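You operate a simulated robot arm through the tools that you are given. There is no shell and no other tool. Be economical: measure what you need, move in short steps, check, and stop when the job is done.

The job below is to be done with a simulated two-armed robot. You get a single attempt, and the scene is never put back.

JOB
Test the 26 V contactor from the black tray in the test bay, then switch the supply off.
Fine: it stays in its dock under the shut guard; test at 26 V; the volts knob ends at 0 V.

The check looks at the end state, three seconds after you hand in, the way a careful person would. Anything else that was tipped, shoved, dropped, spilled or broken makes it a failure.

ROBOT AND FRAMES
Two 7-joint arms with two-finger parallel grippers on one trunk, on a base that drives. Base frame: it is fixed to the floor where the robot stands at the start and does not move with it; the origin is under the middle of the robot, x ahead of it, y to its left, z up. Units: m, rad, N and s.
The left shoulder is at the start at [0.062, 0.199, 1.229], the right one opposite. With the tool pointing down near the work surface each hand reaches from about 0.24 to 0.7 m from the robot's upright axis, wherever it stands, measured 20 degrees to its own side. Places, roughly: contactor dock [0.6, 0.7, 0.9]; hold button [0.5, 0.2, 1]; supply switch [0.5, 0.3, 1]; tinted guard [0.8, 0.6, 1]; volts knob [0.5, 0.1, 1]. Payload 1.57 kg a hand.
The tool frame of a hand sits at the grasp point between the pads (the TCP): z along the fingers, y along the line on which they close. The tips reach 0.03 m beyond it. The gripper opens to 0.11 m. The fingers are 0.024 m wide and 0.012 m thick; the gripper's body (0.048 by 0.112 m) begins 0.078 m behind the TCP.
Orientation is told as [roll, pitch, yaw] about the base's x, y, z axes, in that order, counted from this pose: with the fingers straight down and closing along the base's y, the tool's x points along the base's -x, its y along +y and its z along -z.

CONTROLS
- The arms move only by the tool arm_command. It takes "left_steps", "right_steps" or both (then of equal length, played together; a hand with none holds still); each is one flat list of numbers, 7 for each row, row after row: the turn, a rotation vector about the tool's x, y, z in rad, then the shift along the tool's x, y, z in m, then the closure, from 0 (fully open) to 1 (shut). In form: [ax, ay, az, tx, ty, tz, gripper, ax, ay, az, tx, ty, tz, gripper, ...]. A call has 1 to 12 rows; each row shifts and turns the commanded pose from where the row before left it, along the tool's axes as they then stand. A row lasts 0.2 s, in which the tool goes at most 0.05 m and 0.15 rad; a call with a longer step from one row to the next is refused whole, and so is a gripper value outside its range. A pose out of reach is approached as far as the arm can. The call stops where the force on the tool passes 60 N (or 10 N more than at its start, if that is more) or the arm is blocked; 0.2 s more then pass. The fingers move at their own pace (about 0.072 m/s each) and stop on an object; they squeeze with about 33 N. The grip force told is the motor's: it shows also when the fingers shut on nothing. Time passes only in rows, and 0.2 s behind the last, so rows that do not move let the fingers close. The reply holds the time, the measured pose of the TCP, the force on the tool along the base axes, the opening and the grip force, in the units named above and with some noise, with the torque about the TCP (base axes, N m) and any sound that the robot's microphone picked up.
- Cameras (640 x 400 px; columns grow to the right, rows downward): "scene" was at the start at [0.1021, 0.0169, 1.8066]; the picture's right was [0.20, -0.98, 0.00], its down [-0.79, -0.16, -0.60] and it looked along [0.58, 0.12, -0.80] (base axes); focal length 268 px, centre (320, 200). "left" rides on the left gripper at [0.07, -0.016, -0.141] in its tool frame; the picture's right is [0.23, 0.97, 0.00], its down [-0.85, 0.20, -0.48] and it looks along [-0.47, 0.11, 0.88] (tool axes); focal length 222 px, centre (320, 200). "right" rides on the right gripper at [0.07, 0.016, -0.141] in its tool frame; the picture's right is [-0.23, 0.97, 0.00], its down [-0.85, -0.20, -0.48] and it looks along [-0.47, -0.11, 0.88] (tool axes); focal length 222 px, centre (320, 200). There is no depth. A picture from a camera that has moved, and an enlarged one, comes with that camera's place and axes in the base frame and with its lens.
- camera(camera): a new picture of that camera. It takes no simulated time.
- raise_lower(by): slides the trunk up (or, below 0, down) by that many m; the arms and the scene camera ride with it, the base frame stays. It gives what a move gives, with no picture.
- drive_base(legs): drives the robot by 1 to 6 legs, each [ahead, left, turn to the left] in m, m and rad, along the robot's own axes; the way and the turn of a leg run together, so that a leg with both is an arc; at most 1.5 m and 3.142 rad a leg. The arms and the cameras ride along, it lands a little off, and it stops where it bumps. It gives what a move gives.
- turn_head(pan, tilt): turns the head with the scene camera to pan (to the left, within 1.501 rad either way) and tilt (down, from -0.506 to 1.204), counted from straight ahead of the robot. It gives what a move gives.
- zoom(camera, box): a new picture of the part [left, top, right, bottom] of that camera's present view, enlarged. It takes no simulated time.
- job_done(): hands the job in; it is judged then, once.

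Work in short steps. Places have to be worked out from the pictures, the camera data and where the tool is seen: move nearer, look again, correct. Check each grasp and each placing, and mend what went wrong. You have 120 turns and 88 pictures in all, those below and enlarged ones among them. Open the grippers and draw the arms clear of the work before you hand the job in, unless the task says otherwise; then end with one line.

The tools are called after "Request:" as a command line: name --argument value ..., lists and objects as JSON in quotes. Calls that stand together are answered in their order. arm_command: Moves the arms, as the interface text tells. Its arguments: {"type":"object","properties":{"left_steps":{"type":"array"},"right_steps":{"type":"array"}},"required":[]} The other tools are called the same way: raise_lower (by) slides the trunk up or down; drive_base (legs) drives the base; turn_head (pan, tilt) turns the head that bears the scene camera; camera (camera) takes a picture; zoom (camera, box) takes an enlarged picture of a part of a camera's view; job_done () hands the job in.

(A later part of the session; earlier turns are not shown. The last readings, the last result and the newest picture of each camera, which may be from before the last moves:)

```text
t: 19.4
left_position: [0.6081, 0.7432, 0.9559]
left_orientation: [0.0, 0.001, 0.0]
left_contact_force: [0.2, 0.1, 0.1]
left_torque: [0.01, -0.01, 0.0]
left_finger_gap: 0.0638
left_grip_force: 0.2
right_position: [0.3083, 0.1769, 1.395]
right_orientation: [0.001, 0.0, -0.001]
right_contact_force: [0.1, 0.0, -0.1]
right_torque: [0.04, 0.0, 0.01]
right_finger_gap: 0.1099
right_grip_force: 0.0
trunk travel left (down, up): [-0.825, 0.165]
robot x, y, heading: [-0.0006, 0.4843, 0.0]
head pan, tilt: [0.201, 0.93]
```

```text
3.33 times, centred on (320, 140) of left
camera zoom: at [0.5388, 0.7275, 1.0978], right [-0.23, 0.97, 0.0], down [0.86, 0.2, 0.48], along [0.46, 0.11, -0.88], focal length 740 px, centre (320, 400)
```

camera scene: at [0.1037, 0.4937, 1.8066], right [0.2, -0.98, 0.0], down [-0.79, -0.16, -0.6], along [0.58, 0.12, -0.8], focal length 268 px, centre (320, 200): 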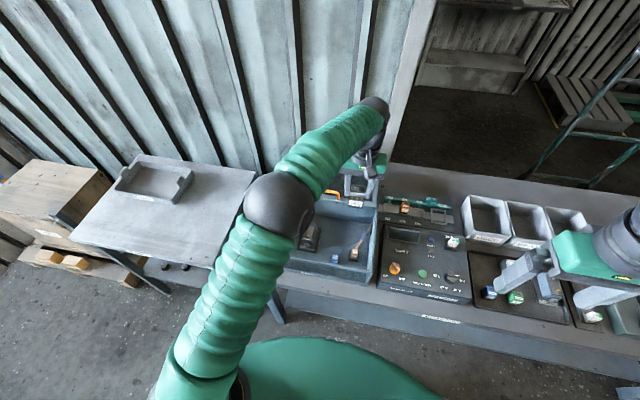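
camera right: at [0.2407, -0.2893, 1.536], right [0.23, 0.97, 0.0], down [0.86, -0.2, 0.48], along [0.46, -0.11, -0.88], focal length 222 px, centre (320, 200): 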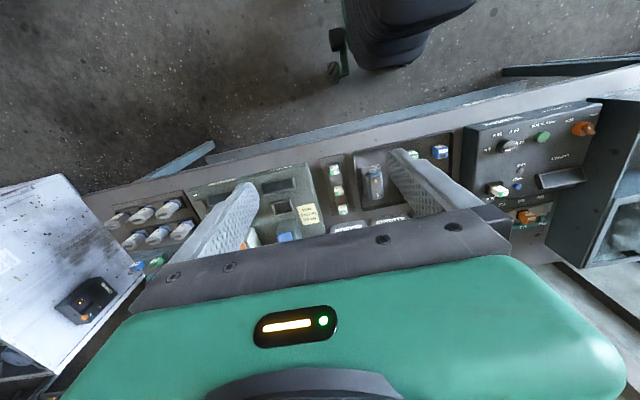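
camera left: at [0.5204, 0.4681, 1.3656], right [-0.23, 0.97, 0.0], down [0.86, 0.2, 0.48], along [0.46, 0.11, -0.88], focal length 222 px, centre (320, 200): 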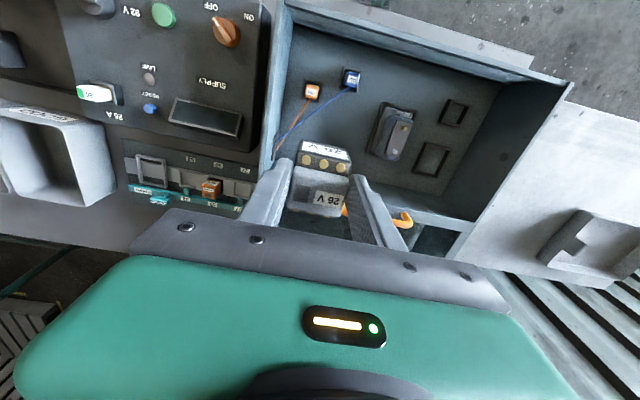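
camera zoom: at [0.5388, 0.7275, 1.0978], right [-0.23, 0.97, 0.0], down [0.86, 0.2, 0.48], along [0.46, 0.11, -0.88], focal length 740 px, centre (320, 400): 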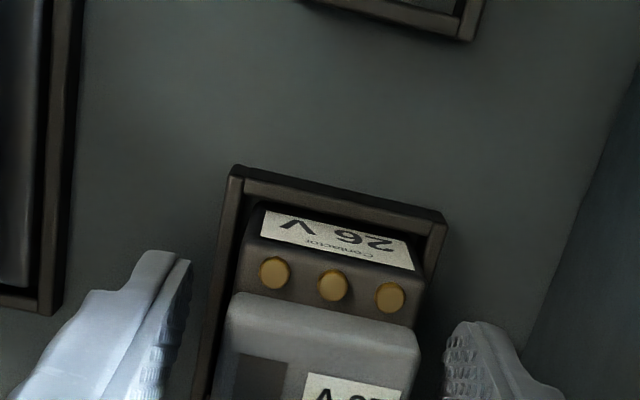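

Released, and it stands still. I lift straight up and look at the seating.

Request:
arm_command --left_steps '[0, 0, 0, 0, 0, -0.03, 0.42, 0, 0, 0, 0, 0, -0.045, 0.42, 0, 0, 0, 0, 0, -0.045, 0.42, 0, 0, 0, 0, 0, -0.045, 0.42, 0, 0, 0, 0, 0, -0.045, 0.42, 0, 0, 0, 0, 0, -0.045, 0.42]'

Request:
zoom --camera "scene" --box '[270, 195, 330, 245]'

Request:
zoom --camera "left" --box '[220, 70, 420, 195]'

```text
t: 20.8
left_position: [0.6094, 0.7447, 1.2124]
left_orientation: [0.0, 0.0, 0.001]
left_contact_force: [1.0, -0.4, 0.2]
left_torque: [0.02, -0.01, 0.02]
left_finger_gap: 0.0638
left_grip_force: 0.0
right_position: [0.3065, 0.1775, 1.3958]
right_orientation: [0.0, -0.001, -0.001]
right_contact_force: [0.7, -0.6, -0.1]
right_torque: [-0.05, 0.0, 0.01]
right_finger_gap: 0.1102
right_grip_force: 0.1
trunk travel left (down, up): [-0.825, 0.165]
robot x, y, heading: [-0.0026, 0.4819, -0.001]
head pan, tilt: [0.201, 0.93]
```

```text
8.00 times, centred on (300, 220) of scene
camera zoom: at [0.1016, 0.4948, 1.8067], right [0.2, -0.98, 0.0], down [-0.79, -0.16, -0.6], along [0.58, 0.12, -0.8], focal length 2146 px, centre (480, 40)
```

zoom: 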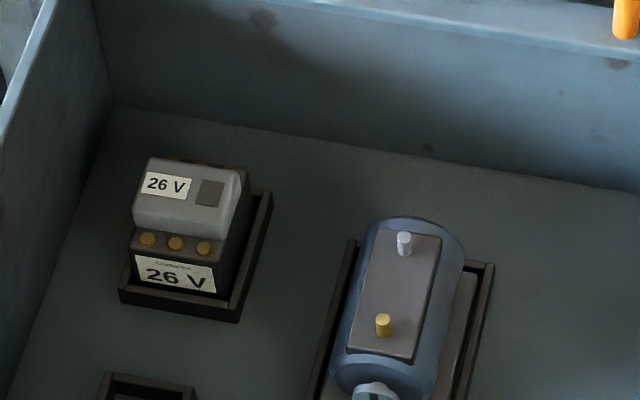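

```text
3.20 times, centred on (320, 132) of left
camera zoom: at [0.5387, 0.7281, 1.3543], right [-0.23, 0.97, 0.0], down [0.85, 0.2, 0.48], along [0.47, 0.11, -0.88], focal length 711 px, centre (320, 416)
```

zoom: 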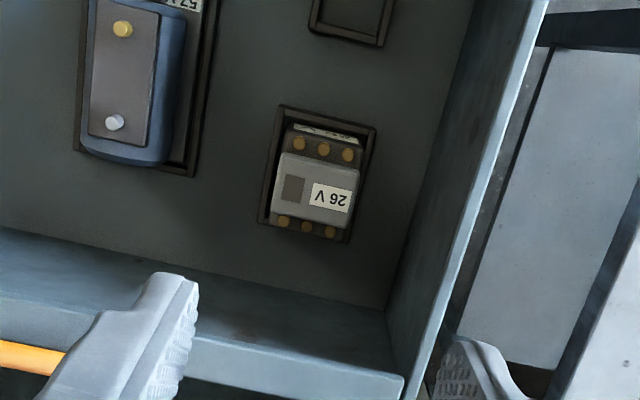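

The contactor is upright inside its frame. The guard lies open on the rear rails, and its orange handle bar triangulates to x 0.695, y 0.54–0.67, z 1.06, with the panel near z 1.02. I will hook closed fingers behind the bar and pull it forward; first I move above that spot.

Request:
arm_command --left_steps '[0, 0, 0, -0.028, -0.035, 0, 0.8, 0, 0, 0, -0.028, -0.035, 0, 1, 0, 0, 0, -0.028, -0.035, 0, 1, 0, 0, 0, -0.029, -0.035, 0, 1, 0, 0, 0, 0, 0, 0, 1]'

Request:
camera --camera "left"

Request:
camera --camera "scene"

```text
t: 22.0
left_position: [0.6712, 0.6295, 1.2099]
left_orientation: [0.001, 0.001, 0.0]
left_contact_force: [-0.2, -0.3, 0.5]
left_torque: [0.02, 0.02, -0.02]
left_finger_gap: 0.0001
left_grip_force: 21.5
left hand out of reach, approached as far as the arm can: row 3, 4
right_position: [0.3087, 0.1785, 1.395]
right_orientation: [0.0, 0.0, -0.001]
right_contact_force: [0.7, 0.0, 0.6]
right_torque: [-0.01, 0.0, 0.01]
right_finger_gap: 0.1103
right_grip_force: 0.1
trunk travel left (down, up): [-0.825, 0.165]
robot x, y, heading: [0.0016, 0.4805, -0.001]
head pan, tilt: [0.201, 0.93]
```

```text
45 pictures are left
camera left: at [0.6018, 0.6125, 1.3517], right [-0.23, 0.97, 0.0], down [0.86, 0.2, 0.48], along [0.47, 0.11, -0.88], focal length 222 px, centre (320, 200)
```

left: 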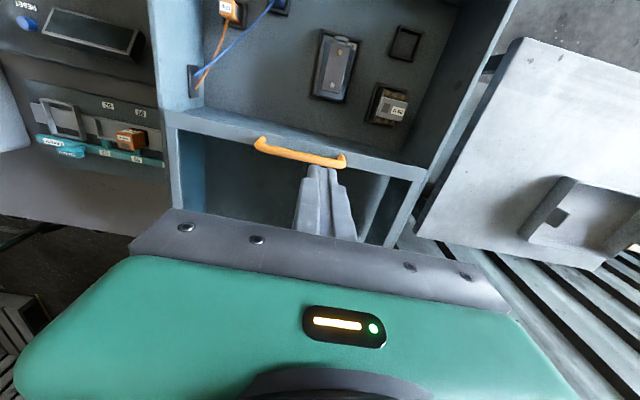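

```text
44 pictures are left
camera scene: at [0.1039, 0.4952, 1.8065], right [0.2, -0.98, 0.0], down [-0.79, -0.16, -0.6], along [0.58, 0.12, -0.8], focal length 268 px, centre (320, 200)
```

scene: 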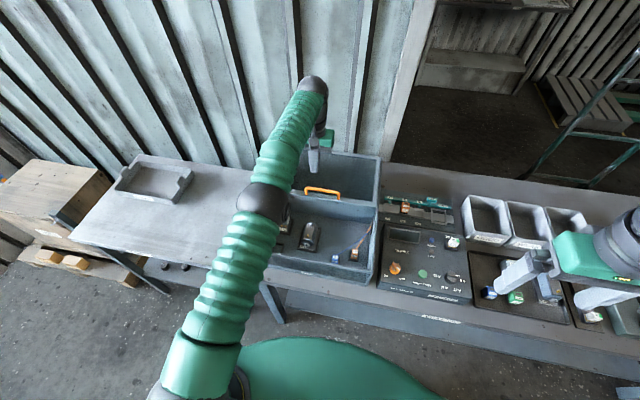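

The arm is about 3–5 cm short here, so the base must come nearer. I tilt the head down to see the gap between base and bench.

Request:
turn_head --pan -0.3 --tilt 1.2

Request:
camera --camera "scene"

```text
t: 22.9
left_position: [0.6715, 0.629, 1.2106]
left_orientation: [0.001, -0.003, 0.0]
left_contact_force: [-0.7, 0.0, 0.6]
left_torque: [0.01, 0.04, -0.03]
left_finger_gap: 0.0001
left_grip_force: 21.6
right_position: [0.3095, 0.1761, 1.3939]
right_orientation: [0.0, 0.001, 0.003]
right_contact_force: [0.2, 0.5, -0.5]
right_torque: [0.0, 0.01, 0.02]
right_finger_gap: 0.1098
right_grip_force: 0.0
trunk travel left (down, up): [-0.825, 0.165]
robot x, y, heading: [-0.0032, 0.4813, 0.001]
head pan, tilt: [-0.3, 1.201]
```

```text
43 pictures are left
camera scene: at [0.0847, 0.4633, 1.789], right [-0.29, -0.96, 0.0], down [-0.89, 0.28, -0.36], along [0.34, -0.11, -0.93], focal length 268 px, centre (320, 200)
```

scene: 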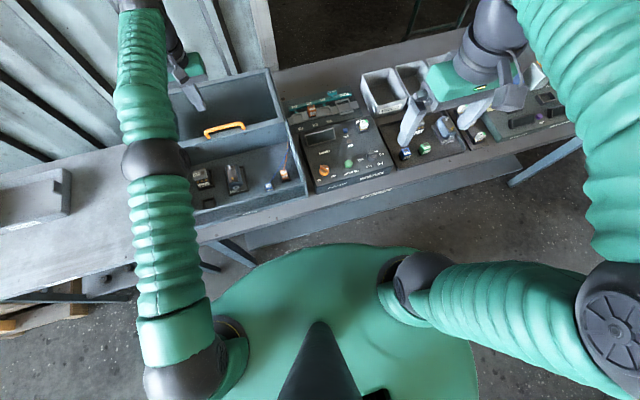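

There is room in front of the base. I drive 5 cm ahead in a short leg.

Request:
drive_base --legs '[[0.05, 0, 0]]'

```text
t: 23.8
left_position: [0.7101, 0.6306, 1.2191]
left_orientation: [0.001, -0.013, 0.0]
left_contact_force: [-1.4, 0.0, 0.0]
left_torque: [0.0, -0.11, 0.01]
left_finger_gap: 0.0
left_grip_force: 20.6
right_position: [0.3446, 0.1773, 1.3995]
right_orientation: [0.0, -0.014, 0.0]
right_contact_force: [-0.6, -0.2, 0.7]
right_torque: [-0.01, -0.07, 0.0]
right_finger_gap: 0.1101
right_grip_force: 0.0
trunk travel left (down, up): [-0.825, 0.165]
robot x, y, heading: [0.0502, 0.4797, 0.005]
head pan, tilt: [-0.3, 1.201]
```

It moved 5 cm without a bump. I let it settle, moving the hand toward y 0.605.

Request:
arm_command --left_steps '[0, 0, 0, 0, 0, 0, 1, 0, 0, 0, 0, -0.005, 0, 1, 0, 0, 0, 0, 0, 0, 1]'

Request:
zoom --camera "left" --box '[160, 80, 440, 255]'

```text
t: 24.6
left_position: [0.7181, 0.6237, 1.214]
left_orientation: [0.002, -0.006, 0.001]
left_contact_force: [0.4, 0.3, 0.9]
left_torque: [0.01, -0.04, 0.04]
left_finger_gap: 0.0
left_grip_force: 21.5
right_position: [0.3527, 0.1766, 1.3967]
right_orientation: [0.001, -0.005, -0.001]
right_contact_force: [-0.3, 0.5, 0.1]
right_torque: [-0.02, 0.0, 0.0]
right_finger_gap: 0.1102
right_grip_force: 0.0
trunk travel left (down, up): [-0.825, 0.165]
robot x, y, heading: [0.0517, 0.4829, -0.005]
head pan, tilt: [-0.3, 1.201]
```

```text
2.29 times, centred on (300, 168) of left
camera zoom: at [0.6468, 0.6069, 1.3559], right [-0.23, 0.97, 0.0], down [0.85, 0.2, 0.48], along [0.47, 0.11, -0.88], focal length 508 px, centre (366, 274)
```

zoom: 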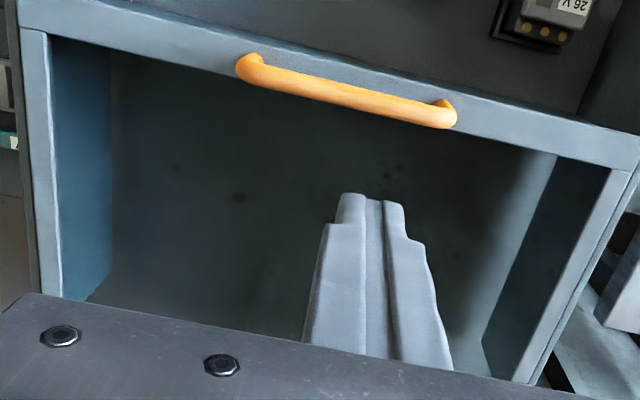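

The bar is confirmed at x 0.695, y 0.608, z ≈ 1.06. I centre on it, go down behind it, and stop with the tips about 2 cm below the bar.

Request:
arm_command --left_steps '[0, 0, 0, -0.006, -0.016, 0, 1, 0, 0, 0, 0, 0, 0.045, 1, 0, 0, 0, 0, 0, 0.045, 1, 0, 0, 0, 0, 0, 0.03, 1, 0, 0, 0, 0, 0, 0.01, 1, 0, 0, 0, 0, 0, 0, 1]'

Request:
zoom --camera "left" --box '[180, 60, 460, 235]'

```text
t: 26.0
left_position: [0.7189, 0.6078, 1.081]
left_orientation: [0.002, -0.001, -0.002]
left_contact_force: [0.1, -0.4, -0.2]
left_torque: [0.02, 0.0, -0.01]
left_finger_gap: 0.0
left_grip_force: 20.7
left hand out of reach, approached as far as the arm can: row 1
right_position: [0.3548, 0.176, 1.3953]
right_orientation: [0.003, -0.005, 0.0]
right_contact_force: [-0.3, -1.0, -0.3]
right_torque: [0.01, 0.0, -0.03]
right_finger_gap: 0.1102
right_grip_force: 0.1
trunk travel left (down, up): [-0.825, 0.165]
robot x, y, heading: [0.0508, 0.4824, 0.003]
head pan, tilt: [-0.3, 1.201]
```

```text
2.29 times, centred on (320, 148) of left
camera zoom: at [0.648, 0.5912, 1.2226], right [-0.23, 0.97, 0.0], down [0.85, 0.2, 0.48], along [0.47, 0.11, -0.88], focal length 508 px, centre (320, 320)
```

zoom: 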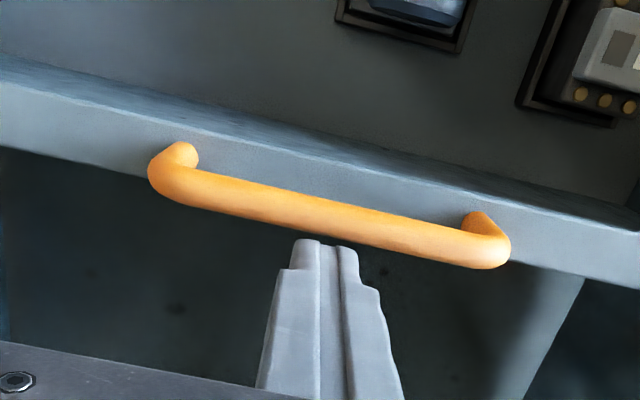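

The tips are just behind the bar. I go down 15 mm more.

Request:
arm_command --left_steps '[0, 0, 0, 0, 0, 0.008, 1, 0, 0, 0, 0, 0, 0.008, 1, 0, 0, 0, 0, 0, 0, 1]'

Request:
zoom --camera "left" --box '[180, 60, 460, 235]'

```text
t: 26.8
left_position: [0.7187, 0.6092, 1.0653]
left_orientation: [0.001, -0.002, 0.001]
left_contact_force: [0.5, 0.2, 0.7]
left_torque: [-0.02, 0.02, -0.02]
left_finger_gap: 0.0
left_grip_force: 21.1
right_position: [0.3567, 0.1767, 1.3952]
right_orientation: [0.0, -0.003, 0.002]
right_contact_force: [-0.5, -0.6, -1.1]
right_torque: [-0.01, 0.0, 0.01]
right_finger_gap: 0.1099
right_grip_force: 0.1
trunk travel left (down, up): [-0.825, 0.165]
robot x, y, heading: [0.0497, 0.482, 0.0]
head pan, tilt: [-0.3, 1.201]
```

```text
2.29 times, centred on (320, 148) of left
camera zoom: at [0.6486, 0.5916, 1.2064], right [-0.23, 0.97, 0.0], down [0.85, 0.2, 0.48], along [0.47, 0.11, -0.88], focal length 508 px, centre (320, 320)
```

zoom: 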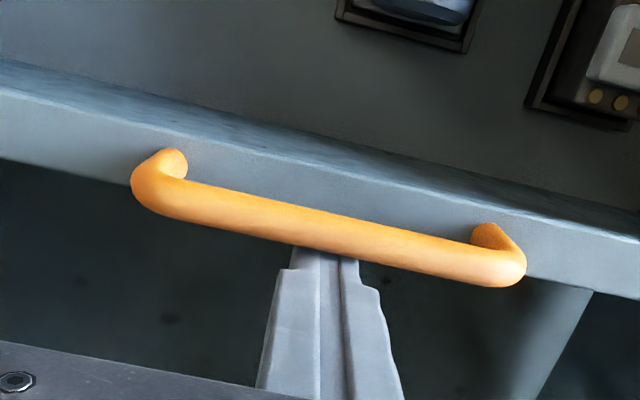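

The tips are hooked below and behind the bar. I pull 6 cm towards the robot and check.

Request:
arm_command --left_steps '[0, 0, 0, 0.008, 0, 0, 1, 0, 0, 0, 0.012, 0, 0, 1, 0, 0, 0, 0.02, 0, 0, 1, 0, 0, 0, 0.02, 0, 0, 1]'

Request:
camera --camera "scene"

```text
t: 27.8
left_position: [0.6584, 0.6084, 1.0654]
left_orientation: [0.001, -0.002, 0.001]
left_contact_force: [0.9, 0.6, -0.2]
left_torque: [0.0, -0.06, -0.01]
left_finger_gap: 0.0
left_grip_force: 21.4
right_position: [0.3558, 0.1766, 1.3957]
right_orientation: [0.002, -0.005, 0.001]
right_contact_force: [0.0, 0.2, 0.4]
right_torque: [0.02, -0.01, -0.01]
right_finger_gap: 0.11
right_grip_force: 0.0
trunk travel left (down, up): [-0.825, 0.165]
robot x, y, heading: [0.0516, 0.4795, 0.0]
head pan, tilt: [-0.3, 1.201]
```

```text
39 pictures are left
camera scene: at [0.1334, 0.4631, 1.789], right [-0.3, -0.96, 0.0], down [-0.89, 0.28, -0.36], along [0.34, -0.11, -0.93], focal length 268 px, centre (320, 200)
```

scene: 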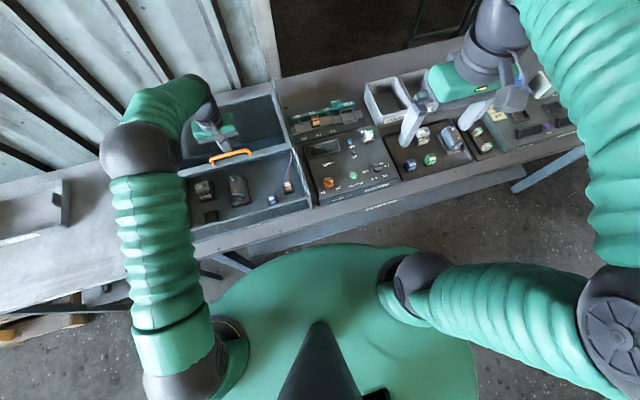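

The handle is now near x 0.63, so the guard slides freely. I keep pulling to its stop.

Request:
arm_command --left_steps '[0, 0, 0, 0.025, 0, 0, 1, 0, 0, 0, 0.025, 0, 0, 1, 0, 0, 0, 0.025, 0, 0, 1, 0, 0, 0, 0.025, 0, 0, 1, 0, 0, 0, 0.02, 0, 0, 1, 0, 0, 0, 0.02, 0, 0, 1]'

Request:
camera --camera "scene"

```text
t: 29.2
left_position: [0.5188, 0.6093, 1.0649]
left_orientation: [0.003, -0.002, -0.001]
left_contact_force: [0.2, 1.0, 0.6]
left_torque: [0.03, -0.02, 0.02]
left_finger_gap: 0.0001
left_grip_force: 20.9
right_position: [0.3545, 0.1768, 1.3958]
right_orientation: [0.003, -0.002, -0.001]
right_contact_force: [0.8, -0.5, -0.1]
right_torque: [-0.01, 0.04, -0.02]
right_finger_gap: 0.1098
right_grip_force: 0.0
trunk travel left (down, up): [-0.825, 0.165]
robot x, y, heading: [0.0488, 0.4795, 0.003]
head pan, tilt: [-0.3, 1.201]
```

```text
38 pictures are left
camera scene: at [0.1327, 0.463, 1.7891], right [-0.3, -0.96, 0.0], down [-0.89, 0.28, -0.36], along [0.35, -0.11, -0.93], focal length 268 px, centre (320, 200)
```

scene: 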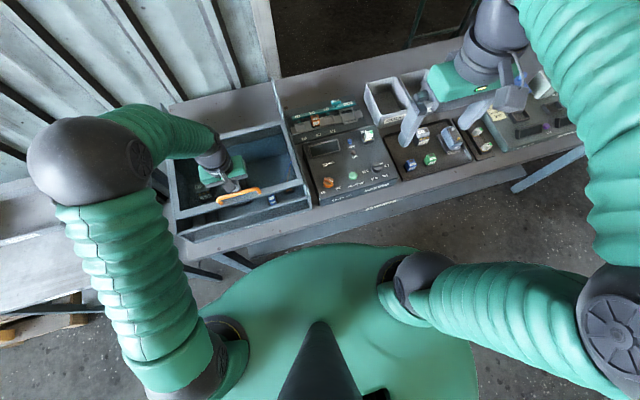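

The guard is most of the way. I pull on in smaller steps until it stops.

Request:
arm_command --left_steps '[0, 0, 0, 0.015, 0, 0, 1, 0, 0, 0, 0.015, 0, 0, 1, 0, 0, 0, 0.015, 0, 0, 1, 0, 0, 0, 0.01, 0, 0, 1, 0, 0, 0, 0.01, 0, 0, 1, 0, 0, 0, 0.01, 0, 0, 1]'

Request:
zoom --camera "scene" --box '[140, 80, 340, 250]'

```text
t: 30.6
left_position: [0.4718, 0.609, 1.0708]
left_orientation: [-0.007, -0.059, 0.005]
left_contact_force: [31.7, -2.1, 3.0]
left_torque: [0.18, 3.0, -0.03]
left_finger_gap: 0.0
left_grip_force: 22.0
right_position: [0.3562, 0.1783, 1.3941]
right_orientation: [0.0, -0.003, 0.0]
right_contact_force: [-1.0, -0.6, -0.3]
right_torque: [-0.01, -0.05, -0.01]
right_finger_gap: 0.1102
right_grip_force: 0.0
trunk travel left (down, up): [-0.825, 0.165]
robot x, y, heading: [0.0497, 0.4804, -0.001]
head pan, tilt: [-0.3, 1.201]
stopped in row 6 (left hand): the force on the tool passed its limit at 63 N (the readings are from after the stop); the commanded pose is now the measured one
```

```text
2.35 times, centred on (240, 165) of scene
camera zoom: at [0.1459, 0.4645, 1.7878], right [-0.3, -0.96, 0.0], down [-0.89, 0.28, -0.36], along [0.34, -0.11, -0.93], focal length 631 px, centre (508, 282)
```

zoom: 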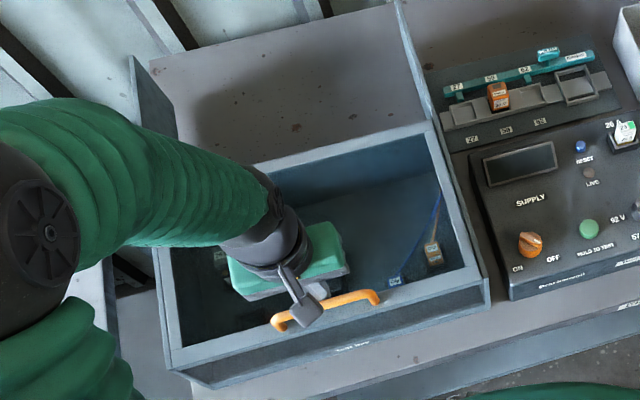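

It hit its stop and the guard now covers the bay. I back the fingers off the bar and lift away.

Request:
arm_command --left_steps '[0, 0.05, 0, -0.012, 0, 0, 1, 0, 0, 0, 0, 0, -0.02, 1, 0, 0, 0, 0, 0, -0.045, 1, 0, 0, 0, 0, 0, -0.045, 1, 0, 0, 0, 0, 0, -0.045, 1, 0, 0, 0, 0, 0.04, -0.02, 1, 0, 0, 0, 0, 0.045, 0, 1, 0, 0, 0, 0, 0.045, 0, 1]'

Request:
turn_head --pan 0.1 --tilt 0.95

Request:
camera --camera "scene"

```text
t: 32.4
left_position: [0.474, 0.7429, 1.2414]
left_orientation: [-0.007, 0.012, 0.002]
left_contact_force: [-1.1, 0.0, -0.3]
left_torque: [-0.05, -0.02, 0.01]
left_finger_gap: 0.0
left_grip_force: 21.1
right_position: [0.3568, 0.1797, 1.3965]
right_orientation: [-0.001, -0.005, 0.0]
right_contact_force: [1.2, 0.7, 0.3]
right_torque: [-0.01, 0.03, 0.03]
right_finger_gap: 0.1101
right_grip_force: 0.1
trunk travel left (down, up): [-0.825, 0.165]
robot x, y, heading: [0.0524, 0.4818, -0.001]
head pan, tilt: [-0.3, 1.201]
```

```text
t: 33.2
left_position: [0.4719, 0.7401, 1.2441]
left_orientation: [-0.005, 0.011, 0.002]
left_contact_force: [0.4, -0.7, 0.7]
left_torque: [-0.06, -0.03, 0.01]
left_finger_gap: 0.0001
left_grip_force: 21.5
right_position: [0.3531, 0.178, 1.3959]
right_orientation: [0.001, -0.004, 0.001]
right_contact_force: [-0.6, -0.2, -0.2]
right_torque: [0.0, 0.0, 0.01]
right_finger_gap: 0.1099
right_grip_force: 0.1
trunk travel left (down, up): [-0.825, 0.165]
robot x, y, heading: [0.0493, 0.483, 0.0]
head pan, tilt: [0.099, 0.949]
```

```text
36 pictures are left
camera scene: at [0.153, 0.489, 1.8052], right [0.1, -1.0, 0.0], down [-0.81, -0.08, -0.58], along [0.58, 0.06, -0.81], focal length 268 px, centre (320, 200)
```

scene: 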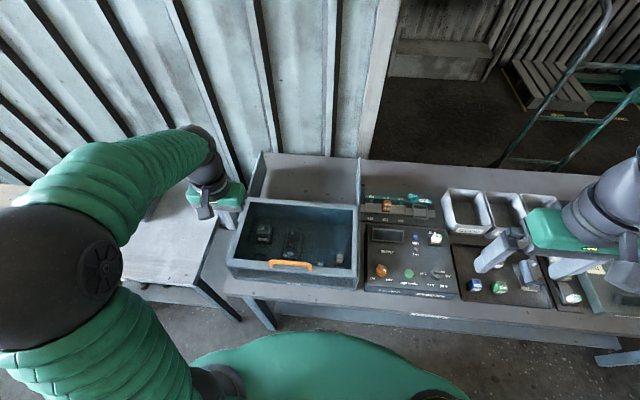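

The guard is shut. Now the supply: I enlarge its panel from the head and from the right hand.

Request:
zoom --camera "scene" --box '[355, 220, 465, 300]'

Request:
camera --camera "right"

```text
5.00 times, centred on (410, 260) of scene
camera zoom: at [0.153, 0.489, 1.8052], right [0.1, -1.0, 0.0], down [-0.81, -0.08, -0.58], along [0.58, 0.06, -0.81], focal length 1342 px, centre (-130, -100)
```

zoom: 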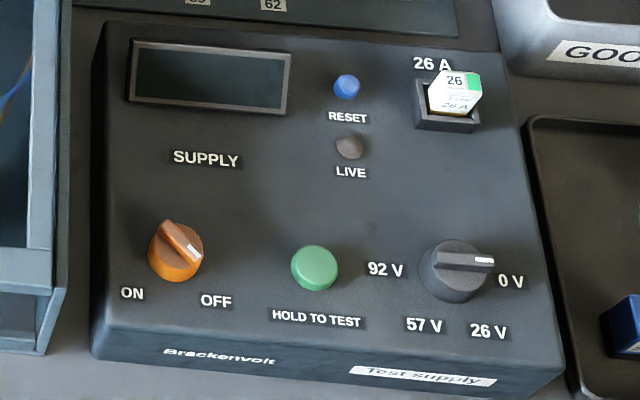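

```text
34 pictures are left
camera right: at [0.2834, 0.1948, 1.5378], right [0.23, 0.97, 0.0], down [0.85, -0.2, 0.48], along [0.47, -0.11, -0.88], focal length 222 px, centre (320, 200)
```

right: 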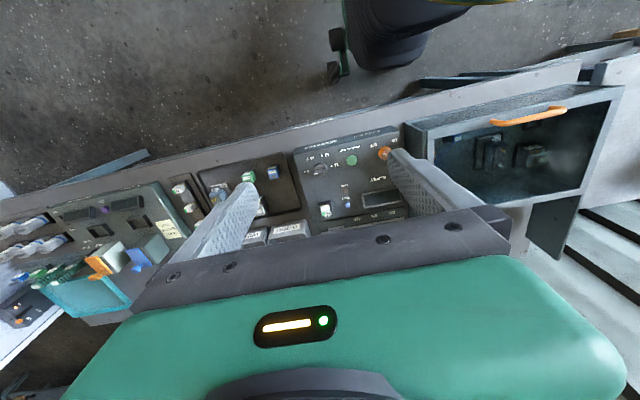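

The knob is near (0.500, 0.147) with its top at about z 0.975, the pointer at 0 V, and 26 V is roughly 60° clockwise from above. I bring the right hand over it and yaw it 90° so that the fingers close across the pointer bar.

Request:
arm_command --right_steps '[0, 0, 0, -0.029, -0.006, 0.04, 0, 0, 0, 0, -0.029, -0.006, 0.04, 0, 0, 0, 0, -0.029, -0.006, 0.04, 0, 0, 0, 0, -0.029, -0.006, 0.04, 0, 0, 0, 0, -0.029, -0.006, 0.04, 0, 0, 0, -0.143, 0, 0, 0, 0.3, 0, 0, -0.143, 0, 0, 0, 0.3, 0, 0, -0.143, 0, 0, 0, 0.3, 0, 0, -0.143, 0, 0, 0, 0.3]'

Request:
arm_command --right_steps '[0, 0, -0.143, 0, 0, 0, 0.5, 0, 0, -0.143, 0, 0, 0, 0.5, 0, 0, -0.143, 0, 0, 0, 0.5, 0, 0, -0.143, 0, 0, 0, 0.5, 0, 0, -0.143, 0, 0, 0, 0.5, 0, 0, -0.143, 0, 0, 0, 0.5, 0, 0, -0.143, 0, 0, 0, 0.5, 0, 0, 0, 0, 0, 0, 0.5]'

Request:
camera --camera "right"

```text
t: 35.2
left_position: [0.4731, 0.7388, 1.2431]
left_orientation: [-0.004, 0.011, 0.003]
left_contact_force: [-0.3, 0.0, 0.3]
left_torque: [-0.02, -0.02, -0.01]
left_finger_gap: 0.0002
left_grip_force: 21.5
right_position: [0.4996, 0.1466, 1.1976]
right_orientation: [-0.003, -0.005, 0.574]
right_contact_force: [0.0, -0.3, 0.7]
right_torque: [-0.05, -0.01, 0.01]
right_finger_gap: 0.0768
right_grip_force: 0.1
trunk travel left (down, up): [-0.825, 0.165]
robot x, y, heading: [0.0514, 0.4807, 0.001]
head pan, tilt: [0.099, 0.949]
```

```text
t: 37.0
left_position: [0.4721, 0.7392, 1.2432]
left_orientation: [-0.003, 0.01, 0.002]
left_contact_force: [0.1, -0.9, 0.1]
left_torque: [-0.02, -0.01, 0.02]
left_finger_gap: 0.0
left_grip_force: 21.7
right_position: [0.4986, 0.1468, 1.1972]
right_orientation: [-0.005, -0.001, 1.574]
right_contact_force: [-0.3, -0.3, 0.1]
right_torque: [0.03, 0.02, -0.01]
right_finger_gap: 0.055
right_grip_force: 0.0
trunk travel left (down, up): [-0.825, 0.165]
robot x, y, heading: [0.0524, 0.4813, 0.001]
head pan, tilt: [0.099, 0.949]
```

```text
33 pictures are left
camera right: at [0.4835, 0.0776, 1.3388], right [-0.97, 0.22, -0.01], down [0.19, 0.86, 0.48], along [0.11, 0.47, -0.88], focal length 222 px, centre (320, 200)
```

right: 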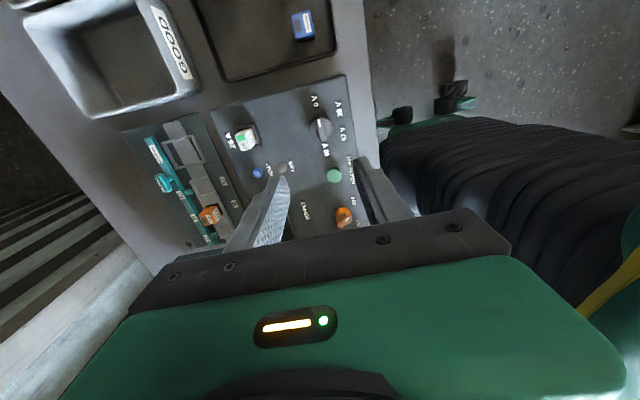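

The yaw is in place. I enlarge this view to fix the knob, button and switch positions.

Request:
zoom --camera "right" --box '[230, 85, 390, 240]'

```text
2.58 times, centred on (310, 162) of right
camera zoom: at [0.4835, 0.0776, 1.3388], right [-0.97, 0.22, -0.01], down [0.19, 0.86, 0.48], along [0.11, 0.47, -0.88], focal length 573 px, centre (346, 297)
```

zoom: 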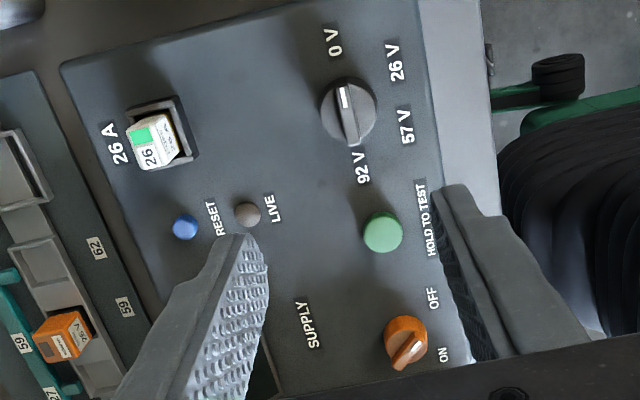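

The knob bar is at (0.498, 0.1445), top z ≈ 0.981, and the volt positions are 60° apart. I descend with a 55 mm opening to just around the bar.

Request:
arm_command --right_steps '[0, 0, 0, 0.0023, 0, 0.045, 0.5, 0, 0, 0, 0, 0, 0.045, 0.5, 0, 0, 0, 0, 0, 0.045, 0.5, 0, 0, 0, 0, 0, 0.03, 0.5, 0, 0, 0, 0, 0, 0.02, 0.5, 0, 0, 0, 0, 0, 0, 0.5]'

Request:
zoom --camera "right" --box '[200, 80, 440, 230]'

Request:
zoom --camera "scene" --box '[375, 210, 475, 300]'

```text
t: 38.5
left_position: [0.4723, 0.7384, 1.2445]
left_orientation: [-0.003, 0.01, 0.003]
left_contact_force: [-1.3, -0.6, 0.1]
left_torque: [0.05, 0.01, 0.04]
left_finger_gap: 0.0001
left_grip_force: 20.9
right_position: [0.5015, 0.1447, 1.0124]
right_orientation: [-0.005, 0.0, 1.572]
right_contact_force: [0.5, 0.6, 0.3]
right_torque: [0.03, 0.0, 0.0]
right_finger_gap: 0.0549
right_grip_force: 0.1
trunk travel left (down, up): [-0.825, 0.165]
robot x, y, heading: [0.051, 0.4822, 0.004]
head pan, tilt: [0.099, 0.949]
```

```text
2.67 times, centred on (320, 155) of right
camera zoom: at [0.4848, 0.0751, 1.1539], right [-0.97, 0.23, -0.01], down [0.2, 0.86, 0.48], along [0.11, 0.47, -0.88], focal length 592 px, centre (320, 320)
```

zoom: 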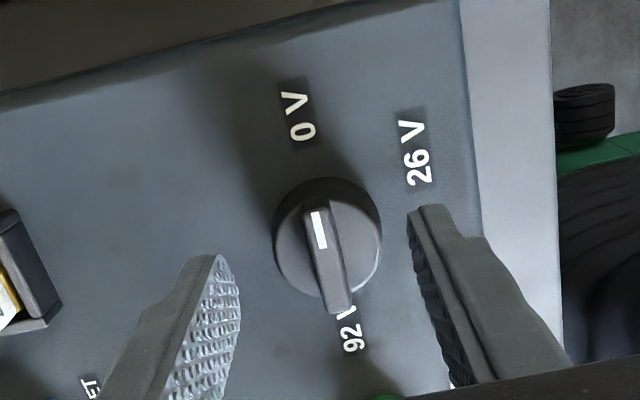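

```text
4.44 times, centred on (425, 255) of scene
camera zoom: at [0.1543, 0.4871, 1.8052], right [0.1, -1.0, 0.0], down [-0.81, -0.08, -0.58], along [0.58, 0.06, -0.81], focal length 1192 px, centre (-147, -44)
```

zoom: 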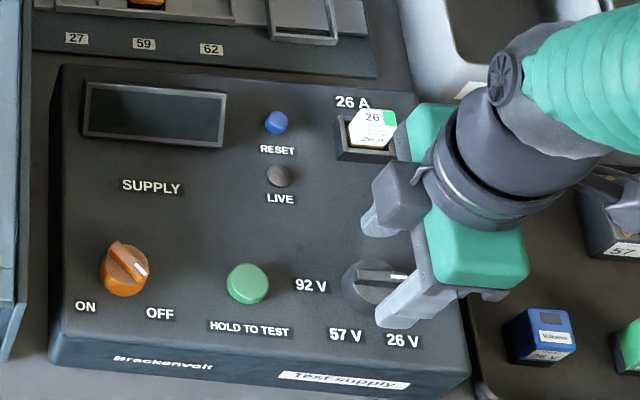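

The bar lies midway between the fingers and is centred. I go down 14 mm and close on it.

Request:
arm_command --right_steps '[0, 0, 0, 0, 0.001, 0.007, 0.5, 0, 0, 0, 0, 0, 0.007, 0.5, 0, 0, 0, 0, 0, 0, 0.8, 0, 0, 0, 0, 0, 0, 1, 0, 0, 0, 0, 0, 0, 1]'

Request:
zoom --camera "right" --box '[200, 80, 440, 230]'

```text
t: 39.6
left_position: [0.4729, 0.7389, 1.2436]
left_orientation: [-0.003, 0.009, 0.002]
left_contact_force: [0.0, -0.2, -0.1]
left_torque: [0.0, -0.03, 0.0]
left_finger_gap: 0.0
left_grip_force: 21.2
right_position: [0.4992, 0.1438, 0.9987]
right_orientation: [-0.004, -0.002, 1.572]
right_contact_force: [-4.9, 1.1, -4.4]
right_torque: [-0.14, 0.22, -0.04]
right_finger_gap: 0.0361
right_grip_force: 42.6
trunk travel left (down, up): [-0.825, 0.165]
robot x, y, heading: [0.0513, 0.4811, 0.003]
head pan, tilt: [0.099, 0.949]
```

```text
2.67 times, centred on (320, 155) of right
camera zoom: at [0.4829, 0.0745, 1.1392], right [-0.97, 0.23, 0.0], down [0.2, 0.85, 0.48], along [0.11, 0.47, -0.88], focal length 592 px, centre (320, 320)
```

zoom: 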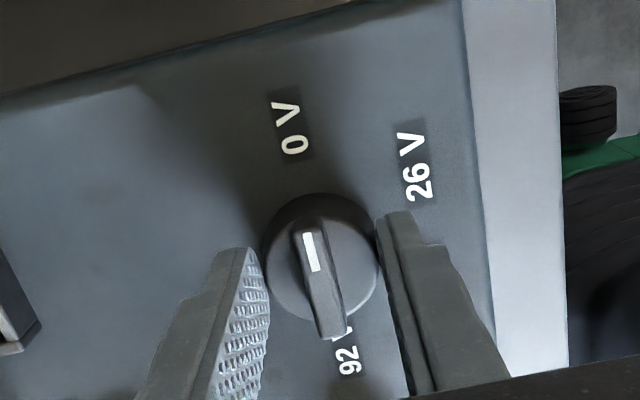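

The fingers hold the round knob body at 36 mm. I turn it 60° clockwise.

Request:
arm_command --right_steps '[0, 0, 0.131, 0, 0, 0, 1, 0, 0, 0.131, 0, 0, 0, 1, 0, 0, 0.131, 0, 0, 0, 1, 0, 0, 0.131, 0, 0, 0, 1, 0, 0, 0.131, 0, 0, 0, 1, 0, 0, 0.131, 0, 0, 0, 1, 0, 0, 0.131, 0, 0, 0, 1, 0, 0, 0.131, 0, 0, 0, 1, 0, 0, 0, 0, 0, 0, 1]'

Request:
zoom --camera "right" --box '[200, 80, 440, 230]'

```text
t: 41.6
left_position: [0.4714, 0.7383, 1.2444]
left_orientation: [-0.003, 0.008, 0.003]
left_contact_force: [-0.5, 0.1, -0.3]
left_torque: [-0.02, 0.06, 0.0]
left_finger_gap: 0.0
left_grip_force: 21.5
right_position: [0.4981, 0.1443, 0.9986]
right_orientation: [0.0, -0.005, 0.521]
right_contact_force: [-15.7, 4.7, -15.5]
right_torque: [0.26, 0.41, 0.01]
right_finger_gap: 0.0358
right_grip_force: 42.3
trunk travel left (down, up): [-0.825, 0.165]
robot x, y, heading: [0.0514, 0.4803, 0.001]
head pan, tilt: [0.099, 0.949]
```

```text
2.67 times, centred on (320, 155) of right
camera zoom: at [0.4293, 0.1242, 1.1392], right [-0.29, 0.96, 0.0], down [0.84, 0.25, 0.48], along [0.46, 0.14, -0.88], focal length 592 px, centre (320, 320)
```

zoom: 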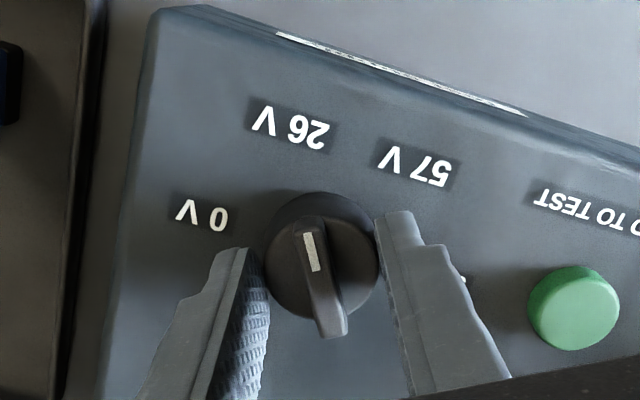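

The pointer turned with the hand to 26 V. I release, lift, and check where it settles.

Request:
arm_command --right_steps '[0, 0, 0, 0, 0, 0, 0.5, 0, 0, 0, 0, 0, 0, 0.5, 0, 0, 0, 0, 0, -0.02, 0.5, 0, 0, 0, 0, 0, -0.04, 0.5, 0, 0, 0, 0, 0, -0.045, 0.6, 0, 0, 0, 0, 0, -0.045, 0.6]'

Request:
zoom --camera "right" --box '[220, 60, 500, 235]'

```text
t: 43.0
left_position: [0.4714, 0.7398, 1.2434]
left_orientation: [-0.005, 0.008, 0.004]
left_contact_force: [0.0, 0.4, -0.4]
left_torque: [-0.03, 0.0, 0.02]
left_finger_gap: 0.0002
left_grip_force: 20.5
right_position: [0.498, 0.1452, 1.148]
right_orientation: [-0.003, -0.004, 0.524]
right_contact_force: [-0.7, 0.1, 0.4]
right_torque: [-0.02, -0.01, -0.01]
right_finger_gap: 0.0439
right_grip_force: 0.0
trunk travel left (down, up): [-0.825, 0.165]
robot x, y, heading: [0.0511, 0.4836, 0.003]
head pan, tilt: [0.099, 0.949]
```

```text
2.29 times, centred on (360, 148) of right
camera zoom: at [0.429, 0.1258, 1.2899], right [-0.29, 0.96, 0.0], down [0.84, 0.25, 0.48], along [0.46, 0.14, -0.87], focal length 508 px, centre (229, 320)
```

zoom: 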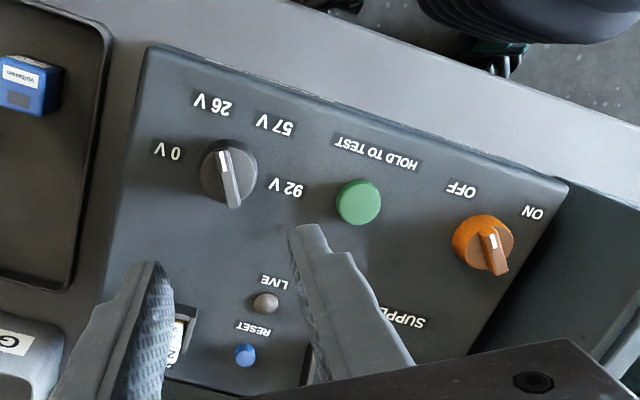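

The knob points at 26 V. The supply switch is at (0.4927, 0.322), with its pointer at OFF, and ON is 90° clockwise. I move over it, yaw across the pointer, and descend part way.

Request:
arm_command --right_steps '[0, 0, 0, -0.021, 0.039, 0, 0.5, 0, 0, 0, -0.021, 0.039, 0, 0.5, 0, 0, 0, -0.021, 0.039, 0, 0.5, 0, 0, 0, -0.021, 0.039, 0, 0.5, 0, 0, -0.13, 0, 0, 0, 0.5, 0, 0, -0.13, 0, 0, 0, 0.5, 0, 0, 0, 0, 0, 0.045, 0.5, 0, 0, 0, 0, 0, 0.045, 0.5, 0, 0, 0, 0, 0, 0.035, 0.5, 0, 0, 0, 0, 0, 0, 0.5]'

Request:
zoom --camera "right" --box '[200, 80, 440, 230]'

```text
t: 45.2
left_position: [0.4724, 0.7387, 1.2436]
left_orientation: [-0.004, 0.009, 0.003]
left_contact_force: [-0.5, 0.2, -0.2]
left_torque: [-0.01, 0.0, -0.01]
left_finger_gap: 0.0001
left_grip_force: 21.7
right_position: [0.4938, 0.3214, 1.0228]
right_orientation: [-0.005, -0.004, 0.784]
right_contact_force: [-0.1, -0.3, -0.1]
right_torque: [0.01, 0.02, -0.01]
right_finger_gap: 0.055
right_grip_force: 0.2
trunk travel left (down, up): [-0.825, 0.165]
robot x, y, heading: [0.0534, 0.4802, 0.003]
head pan, tilt: [0.099, 0.949]
```

```text
2.67 times, centred on (320, 155) of right
camera zoom: at [0.4333, 0.2852, 1.1644], right [-0.53, 0.85, 0.0], down [0.74, 0.46, 0.48], along [0.41, 0.25, -0.88], focal length 592 px, centre (320, 320)
```

zoom: 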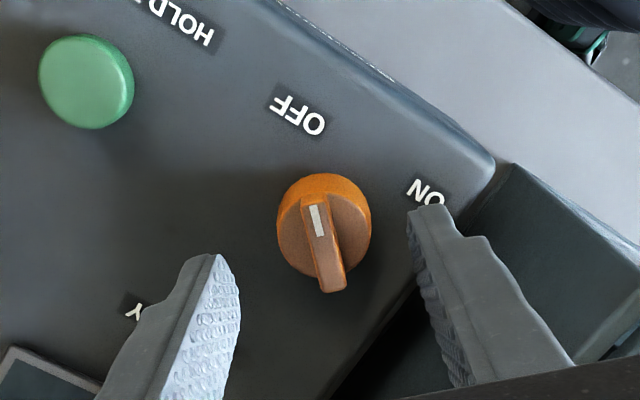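

Centred on the switch as with the knob. I descend 24 mm, close, then turn 90° clockwise.

Request:
arm_command --right_steps '[0, 0, 0, 0, 0, 0.012, 0.5, 0, 0, 0, 0, 0, 0.012, 0.5, 0, 0, 0, 0, 0, 0, 0.8, 0, 0, 0, 0, 0, 0, 1, 0, 0, 0, 0, 0, 0, 1]'

Request:
arm_command --right_steps '[0, 0, 0.131, 0, 0, 0, 1, 0, 0, 0.131, 0, 0, 0, 1, 0, 0, 0.131, 0, 0, 0, 1, 0, 0, 0.131, 0, 0, 0, 1, 0, 0, 0.131, 0, 0, 0, 1, 0, 0, 0.131, 0, 0, 0, 1, 0, 0, 0.131, 0, 0, 0, 1, 0, 0, 0.131, 0, 0, 0, 1, 0, 0, 0.131, 0, 0, 0, 1, 0, 0, 0.131, 0, 0, 0, 1, 0, 0, 0.131, 0, 0, 0, 1, 0, 0, 0.131, 0, 0, 0, 1]'

Request:
zoom --camera "right" --box '[200, 80, 440, 230]'

```text
t: 46.5
left_position: [0.4722, 0.7409, 1.2422]
left_orientation: [-0.007, 0.012, 0.004]
left_contact_force: [1.8, -0.4, 0.2]
left_torque: [-0.02, 0.0, -0.02]
left_finger_gap: 0.0
left_grip_force: 21.7
right_position: [0.4944, 0.324, 0.9996]
right_orientation: [-0.004, -0.005, 0.784]
right_contact_force: [-4.6, 4.2, -4.5]
right_torque: [0.38, -0.1, -0.02]
right_finger_gap: 0.0318
right_grip_force: 40.4
trunk travel left (down, up): [-0.825, 0.165]
robot x, y, heading: [0.0533, 0.4815, -0.002]
head pan, tilt: [0.099, 0.949]
```

```text
t: 49.0
left_position: [0.4718, 0.7432, 1.2438]
left_orientation: [-0.005, 0.01, 0.003]
left_contact_force: [-0.2, 0.1, -0.1]
left_torque: [-0.02, 0.03, -0.03]
left_finger_gap: 0.0
left_grip_force: 21.0
right_position: [0.4945, 0.3239, 0.9998]
right_orientation: [0.004, -0.004, -0.792]
right_contact_force: [-8.2, 3.6, -12.0]
right_torque: [-0.33, -0.31, 0.04]
right_finger_gap: 0.0318
right_grip_force: 40.5
trunk travel left (down, up): [-0.825, 0.165]
robot x, y, heading: [0.0544, 0.4804, 0.0]
head pan, tilt: [0.099, 0.949]
```

```text
2.67 times, centred on (320, 155) of right
camera zoom: at [0.4564, 0.385, 1.1409], right [0.85, 0.52, 0.0], down [0.46, -0.75, 0.48], along [0.25, -0.41, -0.88], focal length 592 px, centre (320, 320)
```

zoom: 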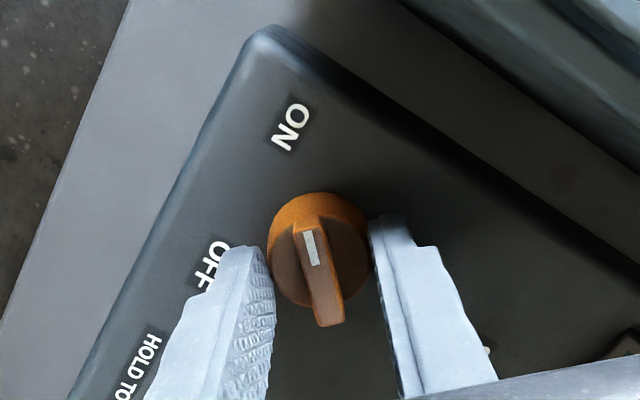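

The switch now points to ON. I release, lift, and look at the lamp and display.

Request:
arm_command --right_steps '[0, 0, 0, 0, 0, 0, 0.5, 0, 0, 0, 0, 0, 0, 0.5, 0, 0, 0, 0, 0, -0.02, 0.5, 0, 0, 0, 0, 0, -0.04, 0.6, 0, 0, 0, 0, 0, -0.045, 1, 0, 0, 0, 0, 0, 0, 1]'

Request:
zoom --camera "scene" --box '[355, 215, 475, 305]'

```text
t: 50.5
left_position: [0.4729, 0.7408, 1.2422]
left_orientation: [-0.006, 0.01, 0.003]
left_contact_force: [-0.7, 0.1, 0.3]
left_torque: [0.0, 0.0, 0.04]
left_finger_gap: 0.0
left_grip_force: 21.7
right_position: [0.4944, 0.3223, 1.1055]
right_orientation: [0.005, -0.004, -0.788]
right_contact_force: [0.3, 0.6, 0.1]
right_torque: [-0.04, 0.0, -0.01]
right_finger_gap: 0.0
right_grip_force: 21.2
trunk travel left (down, up): [-0.825, 0.165]
robot x, y, heading: [0.0501, 0.4832, -0.002]
head pan, tilt: [0.099, 0.949]
```

```text
4.44 times, centred on (415, 260) of scene
camera zoom: at [0.1545, 0.4887, 1.8051], right [0.1, -1.0, 0.0], down [-0.81, -0.08, -0.58], along [0.58, 0.06, -0.81], focal length 1192 px, centre (-102, -67)
```

zoom: 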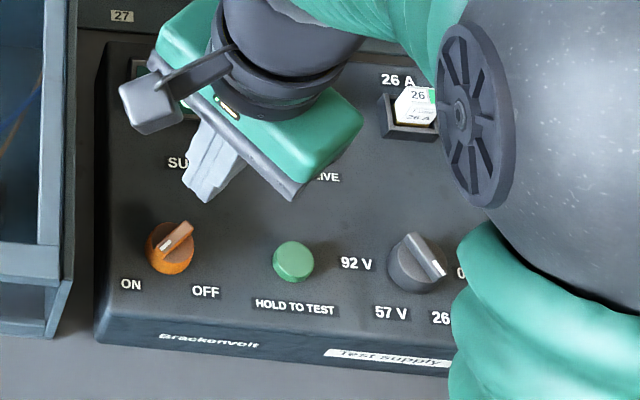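

The switch points to ON and the knob to 26 V. I bring the closed right fingers over the green button at about (0.489, 0.234).

Request:
arm_command --right_steps '[0, 0, 0, -0.029, -0.033, 0, 1, 0, 0, 0, -0.029, -0.033, 0, 1, 0, 0, 0, 0, 0, 0.04, 1, 0, 0, 0, 0, 0, 0.035, 1, 0, 0, 0, 0, 0, 0, 1]'

Request:
zoom --camera "right" --box '[200, 80, 440, 230]'

Request:
zoom --camera "scene" --box '[355, 215, 475, 305]'

```text
t: 51.6
left_position: [0.4715, 0.7411, 1.2434]
left_orientation: [-0.004, 0.009, 0.004]
left_contact_force: [0.9, 0.5, 1.1]
left_torque: [0.0, -0.02, -0.03]
left_finger_gap: 0.0004
left_grip_force: 21.2
right_position: [0.4883, 0.2356, 1.0296]
right_orientation: [0.005, -0.006, -0.788]
right_contact_force: [-0.1, 0.1, -0.7]
right_torque: [0.04, -0.01, 0.01]
right_finger_gap: 0.0002
right_grip_force: 21.5
trunk travel left (down, up): [-0.825, 0.165]
robot x, y, heading: [0.0498, 0.4829, -0.0]
head pan, tilt: [0.099, 0.949]
```

```text
2.67 times, centred on (320, 155) of right
camera zoom: at [0.4501, 0.2972, 1.1707], right [0.85, 0.53, 0.01], down [0.46, -0.75, 0.48], along [0.26, -0.41, -0.88], focal length 592 px, centre (320, 320)
```

zoom: 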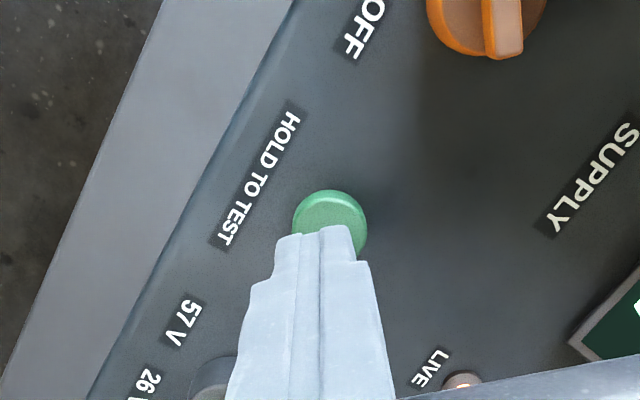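

```text
4.44 times, centred on (415, 260) of scene
camera zoom: at [0.1532, 0.4897, 1.8053], right [0.1, -1.0, 0.0], down [-0.81, -0.08, -0.58], along [0.58, 0.06, -0.81], focal length 1192 px, centre (-102, -67)
```

zoom: 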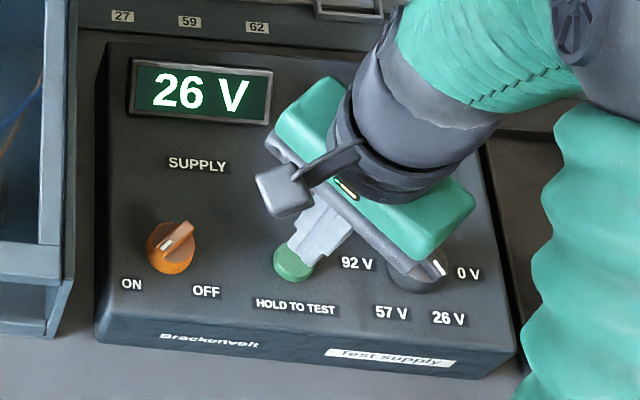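

The display reads 26 V and the tips are over the button. I press down in small steps.

Request:
arm_command --right_steps '[0, 0, 0, 0, 0.002, 0.008, 1, 0, 0, 0, 0, 0, 0.008, 1, 0, 0, 0, 0, 0, 0.006, 1, 0, 0, 0, 0, 0, 0.005, 1, 0, 0, 0, 0, 0, 0.004, 1, 0, 0, 0, 0, 0, 0, 1]'

Request:
zoom --camera "scene" --box '[355, 215, 475, 305]'

```text
t: 53.0
left_position: [0.4726, 0.7398, 1.2432]
left_orientation: [-0.006, 0.011, 0.004]
left_contact_force: [-0.6, -0.3, 0.5]
left_torque: [-0.01, 0.0, -0.01]
left_finger_gap: 0.0002
left_grip_force: 21.5
right_position: [0.4893, 0.2364, 0.9987]
right_orientation: [0.004, -0.003, -0.79]
right_contact_force: [0.0, -0.2, 0.3]
right_torque: [-0.02, 0.04, 0.02]
right_finger_gap: 0.0
right_grip_force: 21.5
trunk travel left (down, up): [-0.825, 0.165]
robot x, y, heading: [0.0506, 0.4836, -0.001]
head pan, tilt: [0.099, 0.949]
```

```text
4.44 times, centred on (415, 260) of scene
camera zoom: at [0.154, 0.4881, 1.8052], right [0.1, -1.0, 0.0], down [-0.81, -0.08, -0.58], along [0.58, 0.06, -0.81], focal length 1192 px, centre (-102, -67)
```

zoom: 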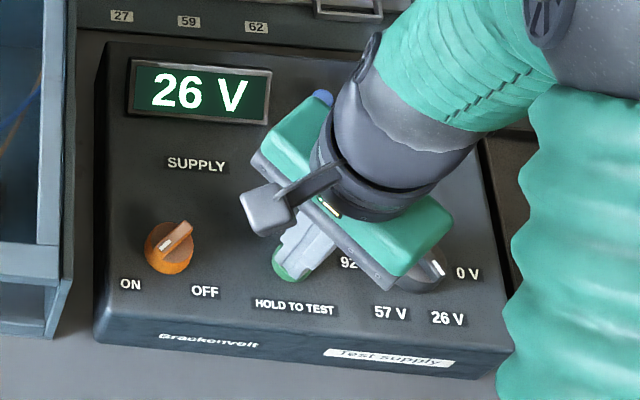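

No contact yet with the tips at z 0.969. I keep lowering in 3 mm steps.

Request:
arm_command --right_steps '[0, 0, 0, 0, 0, 0.003, 1, 0, 0, 0, 0, 0, 0.003, 1, 0, 0, 0, 0, 0, 0.003, 1, 0, 0, 0, 0, 0, 0, 1]'

```text
t: 54.0
left_position: [0.4718, 0.7403, 1.2446]
left_orientation: [-0.005, 0.011, 0.003]
left_contact_force: [0.0, -0.2, 0.1]
left_torque: [0.02, -0.04, 0.03]
left_finger_gap: 0.0002
left_grip_force: 21.5
right_position: [0.4896, 0.2365, 0.9904]
right_orientation: [0.005, -0.007, -0.788]
right_contact_force: [1.6, -0.9, 13.2]
right_torque: [-0.04, -0.04, 0.04]
right_finger_gap: 0.0001
right_grip_force: 21.2
trunk travel left (down, up): [-0.825, 0.165]
robot x, y, heading: [0.0506, 0.4782, -0.001]
head pan, tilt: [0.099, 0.949]
heard: click
```

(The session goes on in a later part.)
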